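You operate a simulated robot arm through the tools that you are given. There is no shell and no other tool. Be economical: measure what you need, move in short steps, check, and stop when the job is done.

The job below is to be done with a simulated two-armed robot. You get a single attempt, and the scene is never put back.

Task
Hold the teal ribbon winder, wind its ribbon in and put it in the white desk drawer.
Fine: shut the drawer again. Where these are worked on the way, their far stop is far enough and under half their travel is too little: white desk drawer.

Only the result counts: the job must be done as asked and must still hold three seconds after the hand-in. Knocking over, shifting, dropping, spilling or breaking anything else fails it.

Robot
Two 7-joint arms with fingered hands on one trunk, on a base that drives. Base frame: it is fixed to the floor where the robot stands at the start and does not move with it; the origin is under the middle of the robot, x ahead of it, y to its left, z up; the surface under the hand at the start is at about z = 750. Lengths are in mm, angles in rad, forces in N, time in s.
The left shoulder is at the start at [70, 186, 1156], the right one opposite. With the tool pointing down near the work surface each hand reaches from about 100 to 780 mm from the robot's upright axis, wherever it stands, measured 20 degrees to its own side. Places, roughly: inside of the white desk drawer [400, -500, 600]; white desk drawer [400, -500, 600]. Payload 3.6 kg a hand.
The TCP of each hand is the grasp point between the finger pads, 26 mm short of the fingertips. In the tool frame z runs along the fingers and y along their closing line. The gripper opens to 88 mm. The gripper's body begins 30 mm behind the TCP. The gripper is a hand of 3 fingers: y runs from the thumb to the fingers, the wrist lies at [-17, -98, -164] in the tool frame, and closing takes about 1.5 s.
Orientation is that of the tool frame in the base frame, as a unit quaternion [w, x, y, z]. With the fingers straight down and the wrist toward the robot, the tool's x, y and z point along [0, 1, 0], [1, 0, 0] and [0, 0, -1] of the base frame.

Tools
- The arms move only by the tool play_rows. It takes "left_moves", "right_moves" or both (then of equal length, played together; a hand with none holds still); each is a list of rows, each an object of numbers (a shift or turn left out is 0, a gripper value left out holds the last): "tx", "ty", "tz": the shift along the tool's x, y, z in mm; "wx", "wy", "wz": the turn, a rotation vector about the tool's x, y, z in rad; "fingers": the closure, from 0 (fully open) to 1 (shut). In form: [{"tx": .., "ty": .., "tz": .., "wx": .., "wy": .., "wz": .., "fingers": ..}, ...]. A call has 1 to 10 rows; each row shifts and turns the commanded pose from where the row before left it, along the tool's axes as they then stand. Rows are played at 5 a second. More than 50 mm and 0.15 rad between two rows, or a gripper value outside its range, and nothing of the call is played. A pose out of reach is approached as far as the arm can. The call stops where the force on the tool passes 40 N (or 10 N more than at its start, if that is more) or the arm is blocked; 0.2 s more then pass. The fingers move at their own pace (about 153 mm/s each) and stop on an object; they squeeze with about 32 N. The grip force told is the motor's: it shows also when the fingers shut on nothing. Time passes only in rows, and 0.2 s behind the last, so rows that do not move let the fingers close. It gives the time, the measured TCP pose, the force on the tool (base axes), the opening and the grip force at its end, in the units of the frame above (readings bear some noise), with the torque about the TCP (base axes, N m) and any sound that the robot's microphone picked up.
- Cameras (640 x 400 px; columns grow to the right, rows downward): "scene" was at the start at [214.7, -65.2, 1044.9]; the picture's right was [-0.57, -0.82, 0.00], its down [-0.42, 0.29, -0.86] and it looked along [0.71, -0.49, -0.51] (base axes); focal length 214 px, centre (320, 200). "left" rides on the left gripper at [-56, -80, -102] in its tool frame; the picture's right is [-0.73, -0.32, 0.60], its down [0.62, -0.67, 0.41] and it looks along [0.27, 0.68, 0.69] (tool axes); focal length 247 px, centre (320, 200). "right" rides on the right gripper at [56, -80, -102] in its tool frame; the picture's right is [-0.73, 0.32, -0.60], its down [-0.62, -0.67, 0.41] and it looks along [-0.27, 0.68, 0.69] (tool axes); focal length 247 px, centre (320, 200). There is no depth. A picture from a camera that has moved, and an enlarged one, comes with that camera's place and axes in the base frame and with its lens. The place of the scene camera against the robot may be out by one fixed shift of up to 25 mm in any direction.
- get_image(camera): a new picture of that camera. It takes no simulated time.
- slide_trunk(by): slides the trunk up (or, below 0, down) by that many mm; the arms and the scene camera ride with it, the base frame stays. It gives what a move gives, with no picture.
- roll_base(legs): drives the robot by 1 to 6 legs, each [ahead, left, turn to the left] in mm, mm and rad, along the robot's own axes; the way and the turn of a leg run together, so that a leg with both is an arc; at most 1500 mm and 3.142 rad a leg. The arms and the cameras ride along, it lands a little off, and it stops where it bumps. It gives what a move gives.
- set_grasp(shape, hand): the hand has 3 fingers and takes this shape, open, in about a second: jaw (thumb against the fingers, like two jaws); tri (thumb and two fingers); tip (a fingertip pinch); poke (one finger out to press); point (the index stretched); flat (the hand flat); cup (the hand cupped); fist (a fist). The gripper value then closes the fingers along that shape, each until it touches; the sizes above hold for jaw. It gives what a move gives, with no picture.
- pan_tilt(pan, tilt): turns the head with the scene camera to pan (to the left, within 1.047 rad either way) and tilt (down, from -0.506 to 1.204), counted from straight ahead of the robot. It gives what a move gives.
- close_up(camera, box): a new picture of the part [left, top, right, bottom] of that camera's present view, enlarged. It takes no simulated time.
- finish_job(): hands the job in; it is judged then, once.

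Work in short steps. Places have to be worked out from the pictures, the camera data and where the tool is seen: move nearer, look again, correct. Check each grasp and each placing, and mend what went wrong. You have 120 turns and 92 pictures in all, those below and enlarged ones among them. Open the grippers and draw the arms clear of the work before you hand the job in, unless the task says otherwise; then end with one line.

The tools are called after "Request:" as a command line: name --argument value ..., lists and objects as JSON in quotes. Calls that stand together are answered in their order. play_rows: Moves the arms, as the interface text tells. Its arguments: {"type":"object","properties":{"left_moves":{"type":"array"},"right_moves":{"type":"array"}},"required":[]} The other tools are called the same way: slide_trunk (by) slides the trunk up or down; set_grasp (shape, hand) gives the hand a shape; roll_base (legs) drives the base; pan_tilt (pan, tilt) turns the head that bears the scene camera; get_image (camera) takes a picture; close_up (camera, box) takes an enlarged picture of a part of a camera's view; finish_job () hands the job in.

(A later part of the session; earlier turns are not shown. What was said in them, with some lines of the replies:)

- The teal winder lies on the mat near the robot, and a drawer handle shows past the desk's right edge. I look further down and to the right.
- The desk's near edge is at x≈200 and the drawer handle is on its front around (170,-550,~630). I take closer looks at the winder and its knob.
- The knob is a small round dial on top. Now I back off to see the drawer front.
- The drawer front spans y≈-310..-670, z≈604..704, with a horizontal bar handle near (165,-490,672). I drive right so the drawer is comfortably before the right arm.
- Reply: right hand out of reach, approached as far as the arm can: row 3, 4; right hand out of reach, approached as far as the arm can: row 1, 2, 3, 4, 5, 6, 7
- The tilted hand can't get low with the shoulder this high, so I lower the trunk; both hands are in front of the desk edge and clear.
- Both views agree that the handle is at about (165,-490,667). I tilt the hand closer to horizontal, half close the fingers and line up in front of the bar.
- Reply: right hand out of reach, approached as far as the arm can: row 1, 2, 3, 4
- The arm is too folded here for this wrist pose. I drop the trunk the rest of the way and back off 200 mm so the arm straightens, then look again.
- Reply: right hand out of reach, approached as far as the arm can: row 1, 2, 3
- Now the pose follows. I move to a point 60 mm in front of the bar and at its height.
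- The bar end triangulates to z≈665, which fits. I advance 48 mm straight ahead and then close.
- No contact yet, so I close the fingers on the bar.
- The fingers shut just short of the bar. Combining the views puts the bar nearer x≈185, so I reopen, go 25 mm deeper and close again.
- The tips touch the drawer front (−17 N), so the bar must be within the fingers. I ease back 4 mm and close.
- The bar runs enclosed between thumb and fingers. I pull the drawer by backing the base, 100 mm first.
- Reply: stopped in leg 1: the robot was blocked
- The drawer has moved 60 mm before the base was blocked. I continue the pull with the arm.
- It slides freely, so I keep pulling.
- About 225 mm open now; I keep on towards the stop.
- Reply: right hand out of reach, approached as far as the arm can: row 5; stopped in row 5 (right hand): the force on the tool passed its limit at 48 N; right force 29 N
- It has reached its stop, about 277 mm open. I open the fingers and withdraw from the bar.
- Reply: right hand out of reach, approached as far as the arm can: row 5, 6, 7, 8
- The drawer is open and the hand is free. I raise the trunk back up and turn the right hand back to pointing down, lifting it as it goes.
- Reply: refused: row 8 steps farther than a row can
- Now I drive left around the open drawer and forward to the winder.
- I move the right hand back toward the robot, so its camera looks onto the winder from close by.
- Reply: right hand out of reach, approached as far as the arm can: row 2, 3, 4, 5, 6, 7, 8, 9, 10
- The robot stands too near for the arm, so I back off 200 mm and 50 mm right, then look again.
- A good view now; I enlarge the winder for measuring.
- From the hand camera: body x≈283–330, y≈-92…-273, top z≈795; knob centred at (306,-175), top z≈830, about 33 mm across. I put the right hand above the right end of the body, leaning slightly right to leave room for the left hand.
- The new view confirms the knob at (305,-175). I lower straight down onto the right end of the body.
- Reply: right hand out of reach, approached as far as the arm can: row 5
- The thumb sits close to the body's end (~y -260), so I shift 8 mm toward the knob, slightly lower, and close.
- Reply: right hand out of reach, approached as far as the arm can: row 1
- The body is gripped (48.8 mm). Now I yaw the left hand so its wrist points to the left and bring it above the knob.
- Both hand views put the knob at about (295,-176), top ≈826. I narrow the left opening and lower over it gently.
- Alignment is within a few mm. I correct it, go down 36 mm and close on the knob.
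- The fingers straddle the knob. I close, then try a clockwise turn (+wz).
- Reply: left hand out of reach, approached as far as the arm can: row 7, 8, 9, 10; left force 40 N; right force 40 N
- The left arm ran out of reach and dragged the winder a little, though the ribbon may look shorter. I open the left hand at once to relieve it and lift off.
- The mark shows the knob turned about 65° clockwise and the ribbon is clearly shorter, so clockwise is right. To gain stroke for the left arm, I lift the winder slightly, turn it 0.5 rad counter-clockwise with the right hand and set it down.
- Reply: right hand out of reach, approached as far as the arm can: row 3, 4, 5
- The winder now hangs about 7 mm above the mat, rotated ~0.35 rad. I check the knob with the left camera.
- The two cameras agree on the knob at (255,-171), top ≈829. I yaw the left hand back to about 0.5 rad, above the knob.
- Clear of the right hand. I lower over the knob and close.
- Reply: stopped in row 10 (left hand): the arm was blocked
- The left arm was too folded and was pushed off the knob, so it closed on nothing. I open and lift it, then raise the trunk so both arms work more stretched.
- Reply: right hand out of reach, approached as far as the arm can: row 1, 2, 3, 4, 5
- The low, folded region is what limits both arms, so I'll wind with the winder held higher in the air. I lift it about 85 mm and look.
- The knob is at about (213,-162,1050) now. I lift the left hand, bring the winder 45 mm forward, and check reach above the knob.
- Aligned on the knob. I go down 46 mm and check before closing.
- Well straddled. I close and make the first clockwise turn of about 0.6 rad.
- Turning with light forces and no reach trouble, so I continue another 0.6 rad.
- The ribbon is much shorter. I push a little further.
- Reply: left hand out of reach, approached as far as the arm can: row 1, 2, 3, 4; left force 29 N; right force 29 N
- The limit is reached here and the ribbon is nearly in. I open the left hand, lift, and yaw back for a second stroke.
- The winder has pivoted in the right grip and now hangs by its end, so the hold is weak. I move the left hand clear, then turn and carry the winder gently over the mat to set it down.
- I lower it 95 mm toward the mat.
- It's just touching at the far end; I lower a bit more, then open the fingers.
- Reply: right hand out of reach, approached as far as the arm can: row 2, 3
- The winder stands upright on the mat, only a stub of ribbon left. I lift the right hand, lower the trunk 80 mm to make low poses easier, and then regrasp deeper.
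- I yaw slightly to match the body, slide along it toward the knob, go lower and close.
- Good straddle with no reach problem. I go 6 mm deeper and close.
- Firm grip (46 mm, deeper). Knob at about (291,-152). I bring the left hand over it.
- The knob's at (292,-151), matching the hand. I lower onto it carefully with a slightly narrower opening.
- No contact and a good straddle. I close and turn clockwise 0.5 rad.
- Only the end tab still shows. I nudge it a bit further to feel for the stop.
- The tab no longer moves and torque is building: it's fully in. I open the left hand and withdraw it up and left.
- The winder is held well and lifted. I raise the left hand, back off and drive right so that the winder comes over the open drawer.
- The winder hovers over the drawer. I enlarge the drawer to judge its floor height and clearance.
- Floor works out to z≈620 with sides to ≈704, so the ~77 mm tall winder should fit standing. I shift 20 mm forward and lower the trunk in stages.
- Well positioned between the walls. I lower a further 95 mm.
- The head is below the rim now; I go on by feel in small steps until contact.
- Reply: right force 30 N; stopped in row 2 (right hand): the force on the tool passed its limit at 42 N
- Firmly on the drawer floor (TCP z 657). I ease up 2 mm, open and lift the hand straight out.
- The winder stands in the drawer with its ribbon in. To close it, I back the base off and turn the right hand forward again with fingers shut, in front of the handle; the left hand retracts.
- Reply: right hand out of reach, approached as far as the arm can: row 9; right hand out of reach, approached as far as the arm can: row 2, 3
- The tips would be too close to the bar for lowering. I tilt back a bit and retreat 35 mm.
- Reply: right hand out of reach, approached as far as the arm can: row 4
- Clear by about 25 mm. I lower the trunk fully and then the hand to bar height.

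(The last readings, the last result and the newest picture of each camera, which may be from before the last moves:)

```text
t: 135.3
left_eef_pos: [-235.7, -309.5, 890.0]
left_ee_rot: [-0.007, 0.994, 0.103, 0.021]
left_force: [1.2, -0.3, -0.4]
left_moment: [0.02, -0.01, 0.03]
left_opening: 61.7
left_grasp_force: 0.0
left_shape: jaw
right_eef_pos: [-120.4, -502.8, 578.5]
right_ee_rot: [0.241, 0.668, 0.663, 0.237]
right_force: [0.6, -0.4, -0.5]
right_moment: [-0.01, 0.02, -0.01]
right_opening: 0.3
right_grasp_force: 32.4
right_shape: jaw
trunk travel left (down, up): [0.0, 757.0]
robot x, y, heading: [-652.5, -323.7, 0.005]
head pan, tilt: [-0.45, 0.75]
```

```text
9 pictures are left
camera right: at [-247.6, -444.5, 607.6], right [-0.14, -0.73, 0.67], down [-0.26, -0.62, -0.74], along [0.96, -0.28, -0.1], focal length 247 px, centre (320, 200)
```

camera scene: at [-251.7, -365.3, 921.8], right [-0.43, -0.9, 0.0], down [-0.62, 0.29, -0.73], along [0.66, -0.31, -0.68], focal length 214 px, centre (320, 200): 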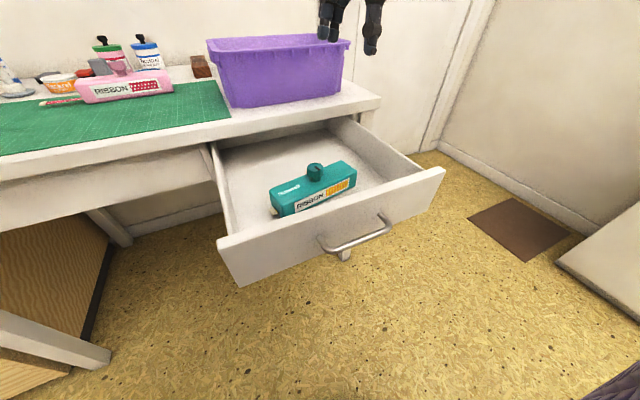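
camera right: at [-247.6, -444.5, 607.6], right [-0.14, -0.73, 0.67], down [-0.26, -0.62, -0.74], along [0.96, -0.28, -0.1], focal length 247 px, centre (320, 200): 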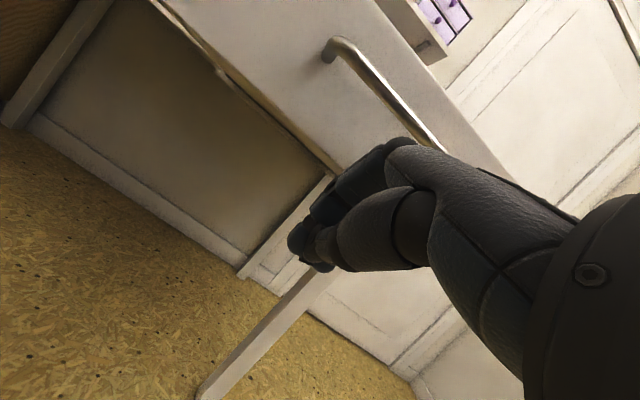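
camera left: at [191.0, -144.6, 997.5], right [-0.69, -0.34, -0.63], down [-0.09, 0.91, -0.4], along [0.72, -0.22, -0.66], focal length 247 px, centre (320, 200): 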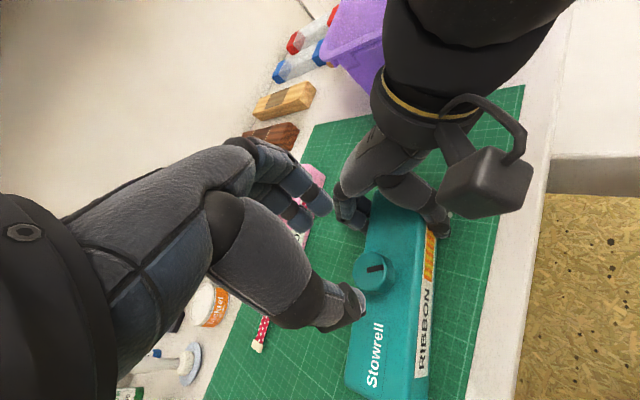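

The slide left the hand lower than planned, in front of and below the bar without contact. I pull it back 40 mm, then raise it 95 mm.

Request:
play_rows --right_moves '[{"tz": -12.8, "ty": -15.5}, {"tz": -12.8, "ty": -15.5}, {}, {"tz": -18, "ty": 15}, {"tz": -18, "ty": 15}, {"tz": -18, "ty": 15}, {"tz": -18, "ty": 15}, {}]'

Request:
get_image --camera "right"

```text
t: 137.2
left_eef_pos: [-235.1, -308.6, 888.6]
left_ee_rot: [-0.006, 0.994, 0.103, 0.021]
left_force: [-0.4, -0.2, 0.5]
left_moment: [0.0, 0.0, 0.02]
left_opening: 61.0
left_grasp_force: 0.1
left_shape: jaw
right_eef_pos: [-92.6, -492.1, 629.0]
right_ee_rot: [0.241, 0.668, 0.663, 0.237]
right_force: [-0.1, -0.2, 0.3]
right_moment: [0.0, -0.02, -0.01]
right_opening: 0.0
right_grasp_force: 32.4
right_shape: jaw
right hand out of reach, approached as far as the arm can: row 1, 2, 4, 5, 6, 7
trunk travel left (down, up): [0.0, 757.0]
robot x, y, heading: [-650.3, -319.8, 0.004]
head pan, tilt: [-0.45, 0.75]
```

```text
8 pictures are left
camera right: at [-221.3, -434.6, 658.0], right [-0.14, -0.73, 0.67], down [-0.26, -0.62, -0.74], along [0.96, -0.28, -0.1], focal length 247 px, centre (320, 200)
```

right: 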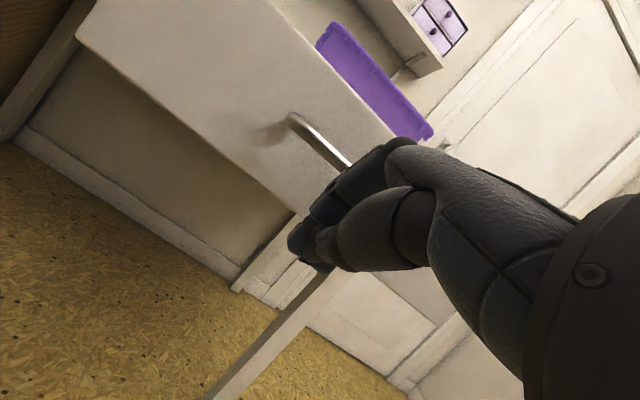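

The shut hand sits right in front of the bar and panel. I drive forward 120 mm to push the drawer.

Request:
roll_base --legs '[[120, 0, 0]]'

Request:
get_image --camera "right"

```text
t: 138.4
left_eef_pos: [-113.1, -309.7, 890.8]
left_ee_rot: [-0.007, 0.994, 0.104, 0.022]
left_force: [-0.3, 0.4, 0.3]
left_moment: [-0.01, 0.02, 0.04]
left_opening: 61.5
left_grasp_force: 0.2
left_shape: jaw
right_eef_pos: [26.0, -493.3, 629.8]
right_ee_rot: [0.241, 0.668, 0.662, 0.238]
right_force: [0.1, -0.1, 0.0]
right_moment: [0.01, -0.01, 0.01]
right_opening: 0.0
right_grasp_force: 31.9
right_shape: jaw
trunk travel left (down, up): [0.0, 757.0]
robot x, y, heading: [-530.4, -316.4, 0.004]
head pan, tilt: [-0.45, 0.75]
```

```text
7 pictures are left
camera right: at [-100.7, -434.3, 657.7], right [-0.14, -0.73, 0.67], down [-0.26, -0.62, -0.74], along [0.96, -0.28, -0.1], focal length 247 px, centre (320, 200)
```

right: 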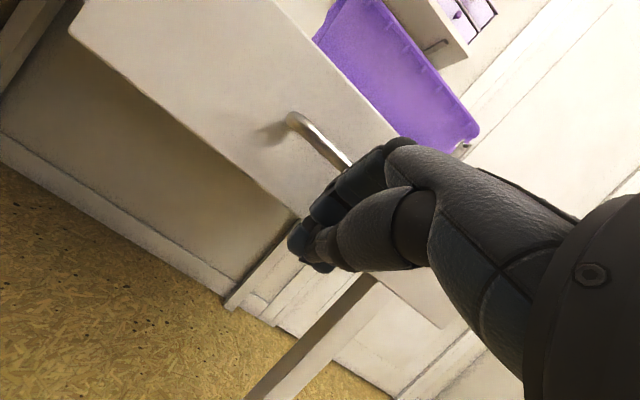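

The drawer moves with the hand. I push on 80 mm, which takes the knob under the desk edge, and check for resistance.

Request:
roll_base --legs '[[80, 0, 0]]'

Request:
get_image --camera "right"

```text
t: 139.4
left_eef_pos: [-34.6, -308.8, 889.7]
left_ee_rot: [-0.007, 0.994, 0.103, 0.022]
left_force: [0.1, -0.3, -0.2]
left_moment: [-0.02, -0.02, -0.01]
left_opening: 61.2
left_grasp_force: 0.2
left_shape: jaw
right_eef_pos: [107.0, -492.9, 628.6]
right_ee_rot: [0.242, 0.669, 0.662, 0.237]
right_force: [0.0, -0.3, 0.3]
right_moment: [-0.03, -0.01, -0.02]
right_opening: 0.0
right_grasp_force: 32.0
right_shape: jaw
trunk travel left (down, up): [0.0, 757.0]
robot x, y, heading: [-450.1, -316.4, 0.009]
head pan, tilt: [-0.45, 0.75]
```

```text
6 pictures are left
camera right: at [-21.1, -433.9, 657.7], right [-0.14, -0.73, 0.67], down [-0.26, -0.62, -0.74], along [0.96, -0.28, -0.1], focal length 247 px, centre (320, 200)
```

right: 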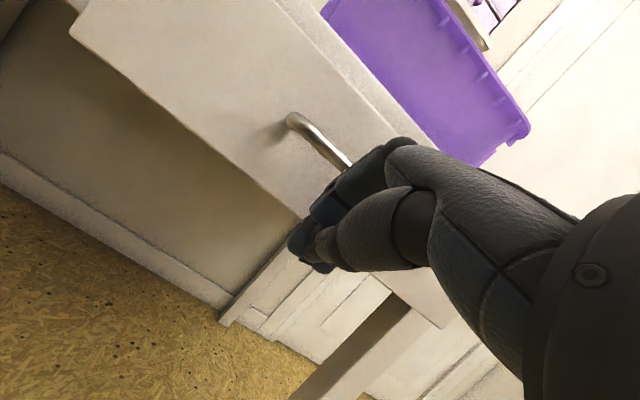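

No resistance, so the knob clears. I push the remaining way, 60 mm and then a little more.

Request:
roll_base --legs '[[60, 0, 0]]'

Request:
roll_base --legs '[[30, 0, 0]]'

Request:
get_image --camera "right"

```text
t: 140.4
left_eef_pos: [25.0, -308.2, 890.8]
left_ee_rot: [-0.008, 0.994, 0.103, 0.022]
left_force: [1.1, -0.8, 0.0]
left_moment: [0.0, -0.01, 0.01]
left_opening: 61.2
left_grasp_force: 0.2
left_shape: jaw
right_eef_pos: [166.2, -490.7, 630.0]
right_ee_rot: [0.24, 0.668, 0.663, 0.237]
right_force: [-5.9, 0.3, -4.8]
right_moment: [0.03, -0.13, 0.01]
right_opening: 0.1
right_grasp_force: 31.6
right_shape: jaw
trunk travel left (down, up): [0.0, 757.0]
robot x, y, heading: [-390.6, -316.9, 0.005]
head pan, tilt: [-0.45, 0.75]
```

```text
t: 141.2
left_eef_pos: [36.5, -307.4, 890.4]
left_ee_rot: [-0.007, 0.995, 0.102, 0.021]
left_force: [-0.8, 0.2, -0.3]
left_moment: [-0.02, 0.02, -0.03]
left_opening: 61.3
left_grasp_force: 0.0
left_shape: jaw
right_eef_pos: [169.8, -491.2, 622.9]
right_ee_rot: [0.231, 0.668, 0.67, 0.226]
right_force: [-3.6, 0.2, -0.7]
right_moment: [0.01, -0.11, 0.0]
right_opening: 0.0
right_grasp_force: 31.9
right_shape: jaw
trunk travel left (down, up): [0.0, 757.0]
robot x, y, heading: [-377.8, -314.8, 0.004]
head pan, tilt: [-0.45, 0.75]
stopped in leg 1: the force on the tool passed its limit at 57 N (the readings are from after the stop); the commanded pose is now the measured one
```

```text
5 pictures are left
camera right: at [43.2, -434.5, 655.0], right [-0.12, -0.73, 0.67], down [-0.27, -0.63, -0.73], along [0.95, -0.27, -0.13], focal length 247 px, centre (320, 200)
```

right: 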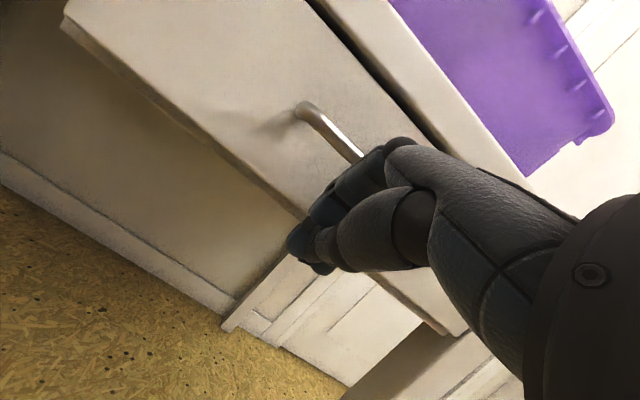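

The push ended on a firm stop. I back the base off and raise the head a bit to check whether the drawer is flush.

Request:
roll_base --legs '[[-200, 0, 0]]'

Request:
slide_trunk --by 120

Request:
close_up --camera "scene" --box '[180, 0, 460, 200]'

```text
t: 142.8
left_eef_pos: [-164.1, -309.3, 889.3]
left_ee_rot: [-0.007, 0.994, 0.103, 0.022]
left_force: [-0.5, -0.1, 0.4]
left_moment: [0.01, 0.03, 0.0]
left_opening: 61.5
left_grasp_force: 0.1
left_shape: jaw
right_eef_pos: [-30.5, -492.2, 623.6]
right_ee_rot: [0.233, 0.668, 0.669, 0.227]
right_force: [0.7, 0.1, 0.3]
right_moment: [0.01, 0.01, -0.03]
right_opening: 0.2
right_grasp_force: 32.0
right_shape: jaw
trunk travel left (down, up): [0.0, 757.0]
robot x, y, heading: [-585.0, -318.3, 0.005]
head pan, tilt: [-0.45, 0.75]
```

```text
t: 144.3
left_eef_pos: [-162.6, -307.4, 1008.9]
left_ee_rot: [-0.008, 0.995, 0.102, 0.021]
left_force: [0.0, 0.6, -0.6]
left_moment: [0.02, -0.03, 0.01]
left_opening: 61.1
left_grasp_force: 0.0
left_shape: jaw
right_eef_pos: [-29.7, -492.4, 742.2]
right_ee_rot: [0.231, 0.668, 0.67, 0.227]
right_force: [0.4, 0.0, 0.3]
right_moment: [0.02, -0.01, 0.01]
right_opening: 0.1
right_grasp_force: 32.1
right_shape: jaw
trunk travel left (down, up): [-120.0, 637.0]
robot x, y, heading: [-578.6, -320.0, 0.01]
head pan, tilt: [-0.45, 0.75]
```

```text
2.00 times, centred on (320, 100) of scene
camera zoom: at [-329.4, -366.2, 828.3], right [-0.43, -0.9, 0.0], down [-0.62, 0.29, -0.73], along [0.66, -0.31, -0.68], focal length 429 px, centre (320, 400)
```

zoom: 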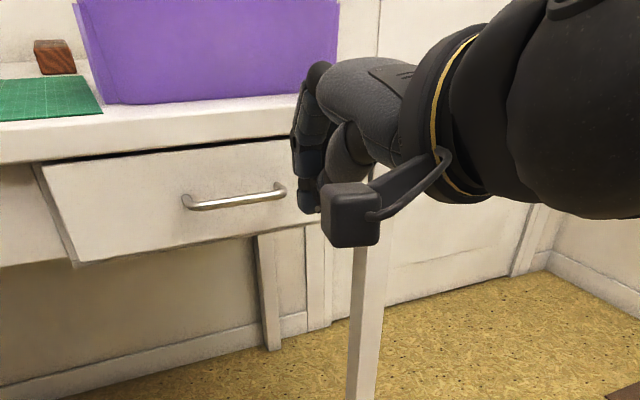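

By geometry the handle is back within a few mm of its closed place. To verify, I return to the robot pose of the first drawer view and compare the same picture.

Request:
slide_trunk --by 180

Request:
roll_base --legs '[[0, 320, 0], [179, 0, 0]]'

Request:
pan_tilt --pan -0.75 --tilt 0.7

Request:
close_up --camera "scene" --box '[240, 70, 420, 230]'

```text
t: 146.3
left_eef_pos: [-163.7, -309.2, 1188.5]
left_ee_rot: [-0.007, 0.995, 0.102, 0.02]
left_force: [0.5, 0.1, -0.4]
left_moment: [0.01, 0.02, -0.04]
left_opening: 61.2
left_grasp_force: 0.1
left_shape: jaw
right_eef_pos: [-44.7, -492.3, 964.4]
right_ee_rot: [0.259, 0.658, 0.66, 0.255]
right_force: [0.2, -0.5, -0.3]
right_moment: [-0.01, -0.01, -0.01]
right_opening: 0.0
right_grasp_force: 32.4
right_shape: jaw
trunk travel left (down, up): [-300.0, 457.0]
robot x, y, heading: [-580.8, -322.6, 0.009]
head pan, tilt: [-0.45, 0.75]
```

```text
t: 149.6
left_eef_pos: [12.9, 13.3, 1189.3]
left_ee_rot: [-0.008, 0.994, 0.103, 0.02]
left_force: [-0.2, 0.1, 0.9]
left_moment: [-0.02, 0.03, -0.07]
left_opening: 61.4
left_grasp_force: 0.0
left_shape: jaw
right_eef_pos: [132.9, -170.7, 962.6]
right_ee_rot: [0.259, 0.658, 0.659, 0.254]
right_force: [0.1, 0.3, -0.6]
right_moment: [-0.01, -0.03, 0.02]
right_opening: 0.0
right_grasp_force: 32.0
right_shape: jaw
trunk travel left (down, up): [-300.0, 457.0]
robot x, y, heading: [-403.7, 2.2, 0.009]
head pan, tilt: [-0.45, 0.75]
```

```text
t: 150.3
left_eef_pos: [12.0, 13.1, 1190.9]
left_ee_rot: [-0.008, 0.994, 0.103, 0.022]
left_force: [0.3, 0.5, 0.2]
left_moment: [-0.01, 0.01, -0.01]
left_opening: 61.1
left_grasp_force: 0.0
left_shape: jaw
right_eef_pos: [133.8, -170.5, 963.3]
right_ee_rot: [0.259, 0.657, 0.66, 0.256]
right_force: [0.1, 0.0, -0.4]
right_moment: [-0.01, -0.01, -0.02]
right_opening: 0.0
right_grasp_force: 32.0
right_shape: jaw
trunk travel left (down, up): [-300.0, 457.0]
robot x, y, heading: [-400.6, 4.7, 0.006]
head pan, tilt: [-0.75, 0.7]
```

```text
2.50 times, centred on (330, 150) of scene
camera zoom: at [-200.4, -66.1, 1030.2], right [-0.68, -0.74, 0.0], down [-0.47, 0.44, -0.76], along [0.56, -0.52, -0.64], focal length 536 px, centre (295, 325)
```

zoom: 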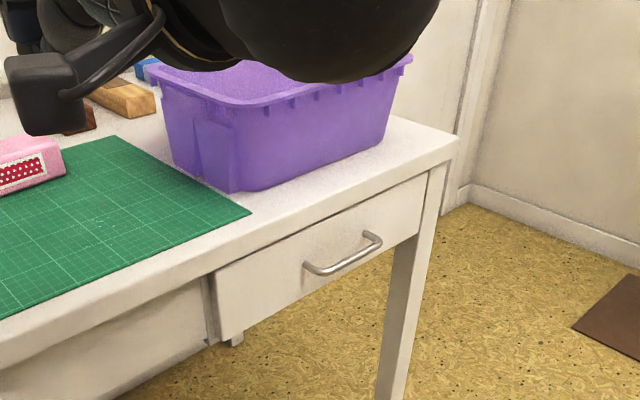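

The view matches the original closed one to within a pixel or two, so the drawer is shut and the rest looks undisturbed. I back the robot away and open the hands.

Request:
roll_base --legs '[[-200, 0, 0]]'

Request:
play_rows --left_moves '[{"fingers": 0}, {}, {}, {}, {}]' --right_moves '[{"fingers": 0}, {}, {}, {}, {}]'

Request:
get_image --camera "scene"

```text
t: 151.9
left_eef_pos: [-187.3, 13.3, 1189.8]
left_ee_rot: [-0.007, 0.994, 0.103, 0.023]
left_force: [-0.5, 0.5, -0.4]
left_moment: [0.01, -0.01, 0.03]
left_opening: 61.2
left_grasp_force: 0.1
left_shape: jaw
right_eef_pos: [-65.4, -172.6, 965.1]
right_ee_rot: [0.261, 0.657, 0.659, 0.256]
right_force: [0.6, -0.5, 0.4]
right_moment: [0.01, 0.02, 0.0]
right_opening: 0.0
right_grasp_force: 32.0
right_shape: jaw
trunk travel left (down, up): [-300.0, 457.0]
robot x, y, heading: [-600.5, 2.7, 0.007]
head pan, tilt: [-0.75, 0.7]
```

```text
t: 153.1
left_eef_pos: [-185.9, 12.6, 1189.9]
left_ee_rot: [-0.008, 0.994, 0.103, 0.021]
left_force: [0.6, -0.6, 0.3]
left_moment: [-0.03, -0.01, 0.0]
left_opening: 87.7
left_grasp_force: 0.1
left_shape: jaw
right_eef_pos: [-65.0, -171.7, 962.7]
right_ee_rot: [0.26, 0.658, 0.659, 0.254]
right_force: [-0.3, 0.4, 0.7]
right_moment: [-0.02, 0.02, 0.02]
right_opening: 87.4
right_grasp_force: 0.1
right_shape: jaw
trunk travel left (down, up): [-300.0, 457.0]
robot x, y, heading: [-602.7, 0.4, -0.002]
head pan, tilt: [-0.75, 0.7]
```

```text
2 pictures are left
camera scene: at [-398.5, -67.4, 1030.2], right [-0.68, -0.74, 0.0], down [-0.47, 0.44, -0.76], along [0.56, -0.52, -0.64], focal length 214 px, centre (320, 200)
```

scene: 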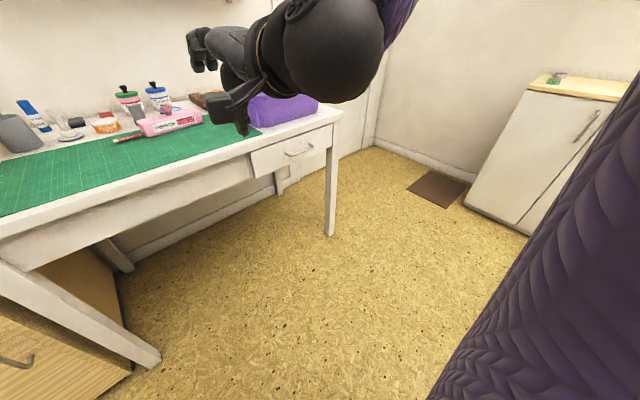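

Everything stands as before, the drawer is shut, and both hands are open and clear. I hand in the job.

Request:
finish_job

```text
The job is handed in.
```

The teal ribbon winder's ribbon is wound in, it stands in the white desk drawer, and the drawer is shut again with both hands open and clear.
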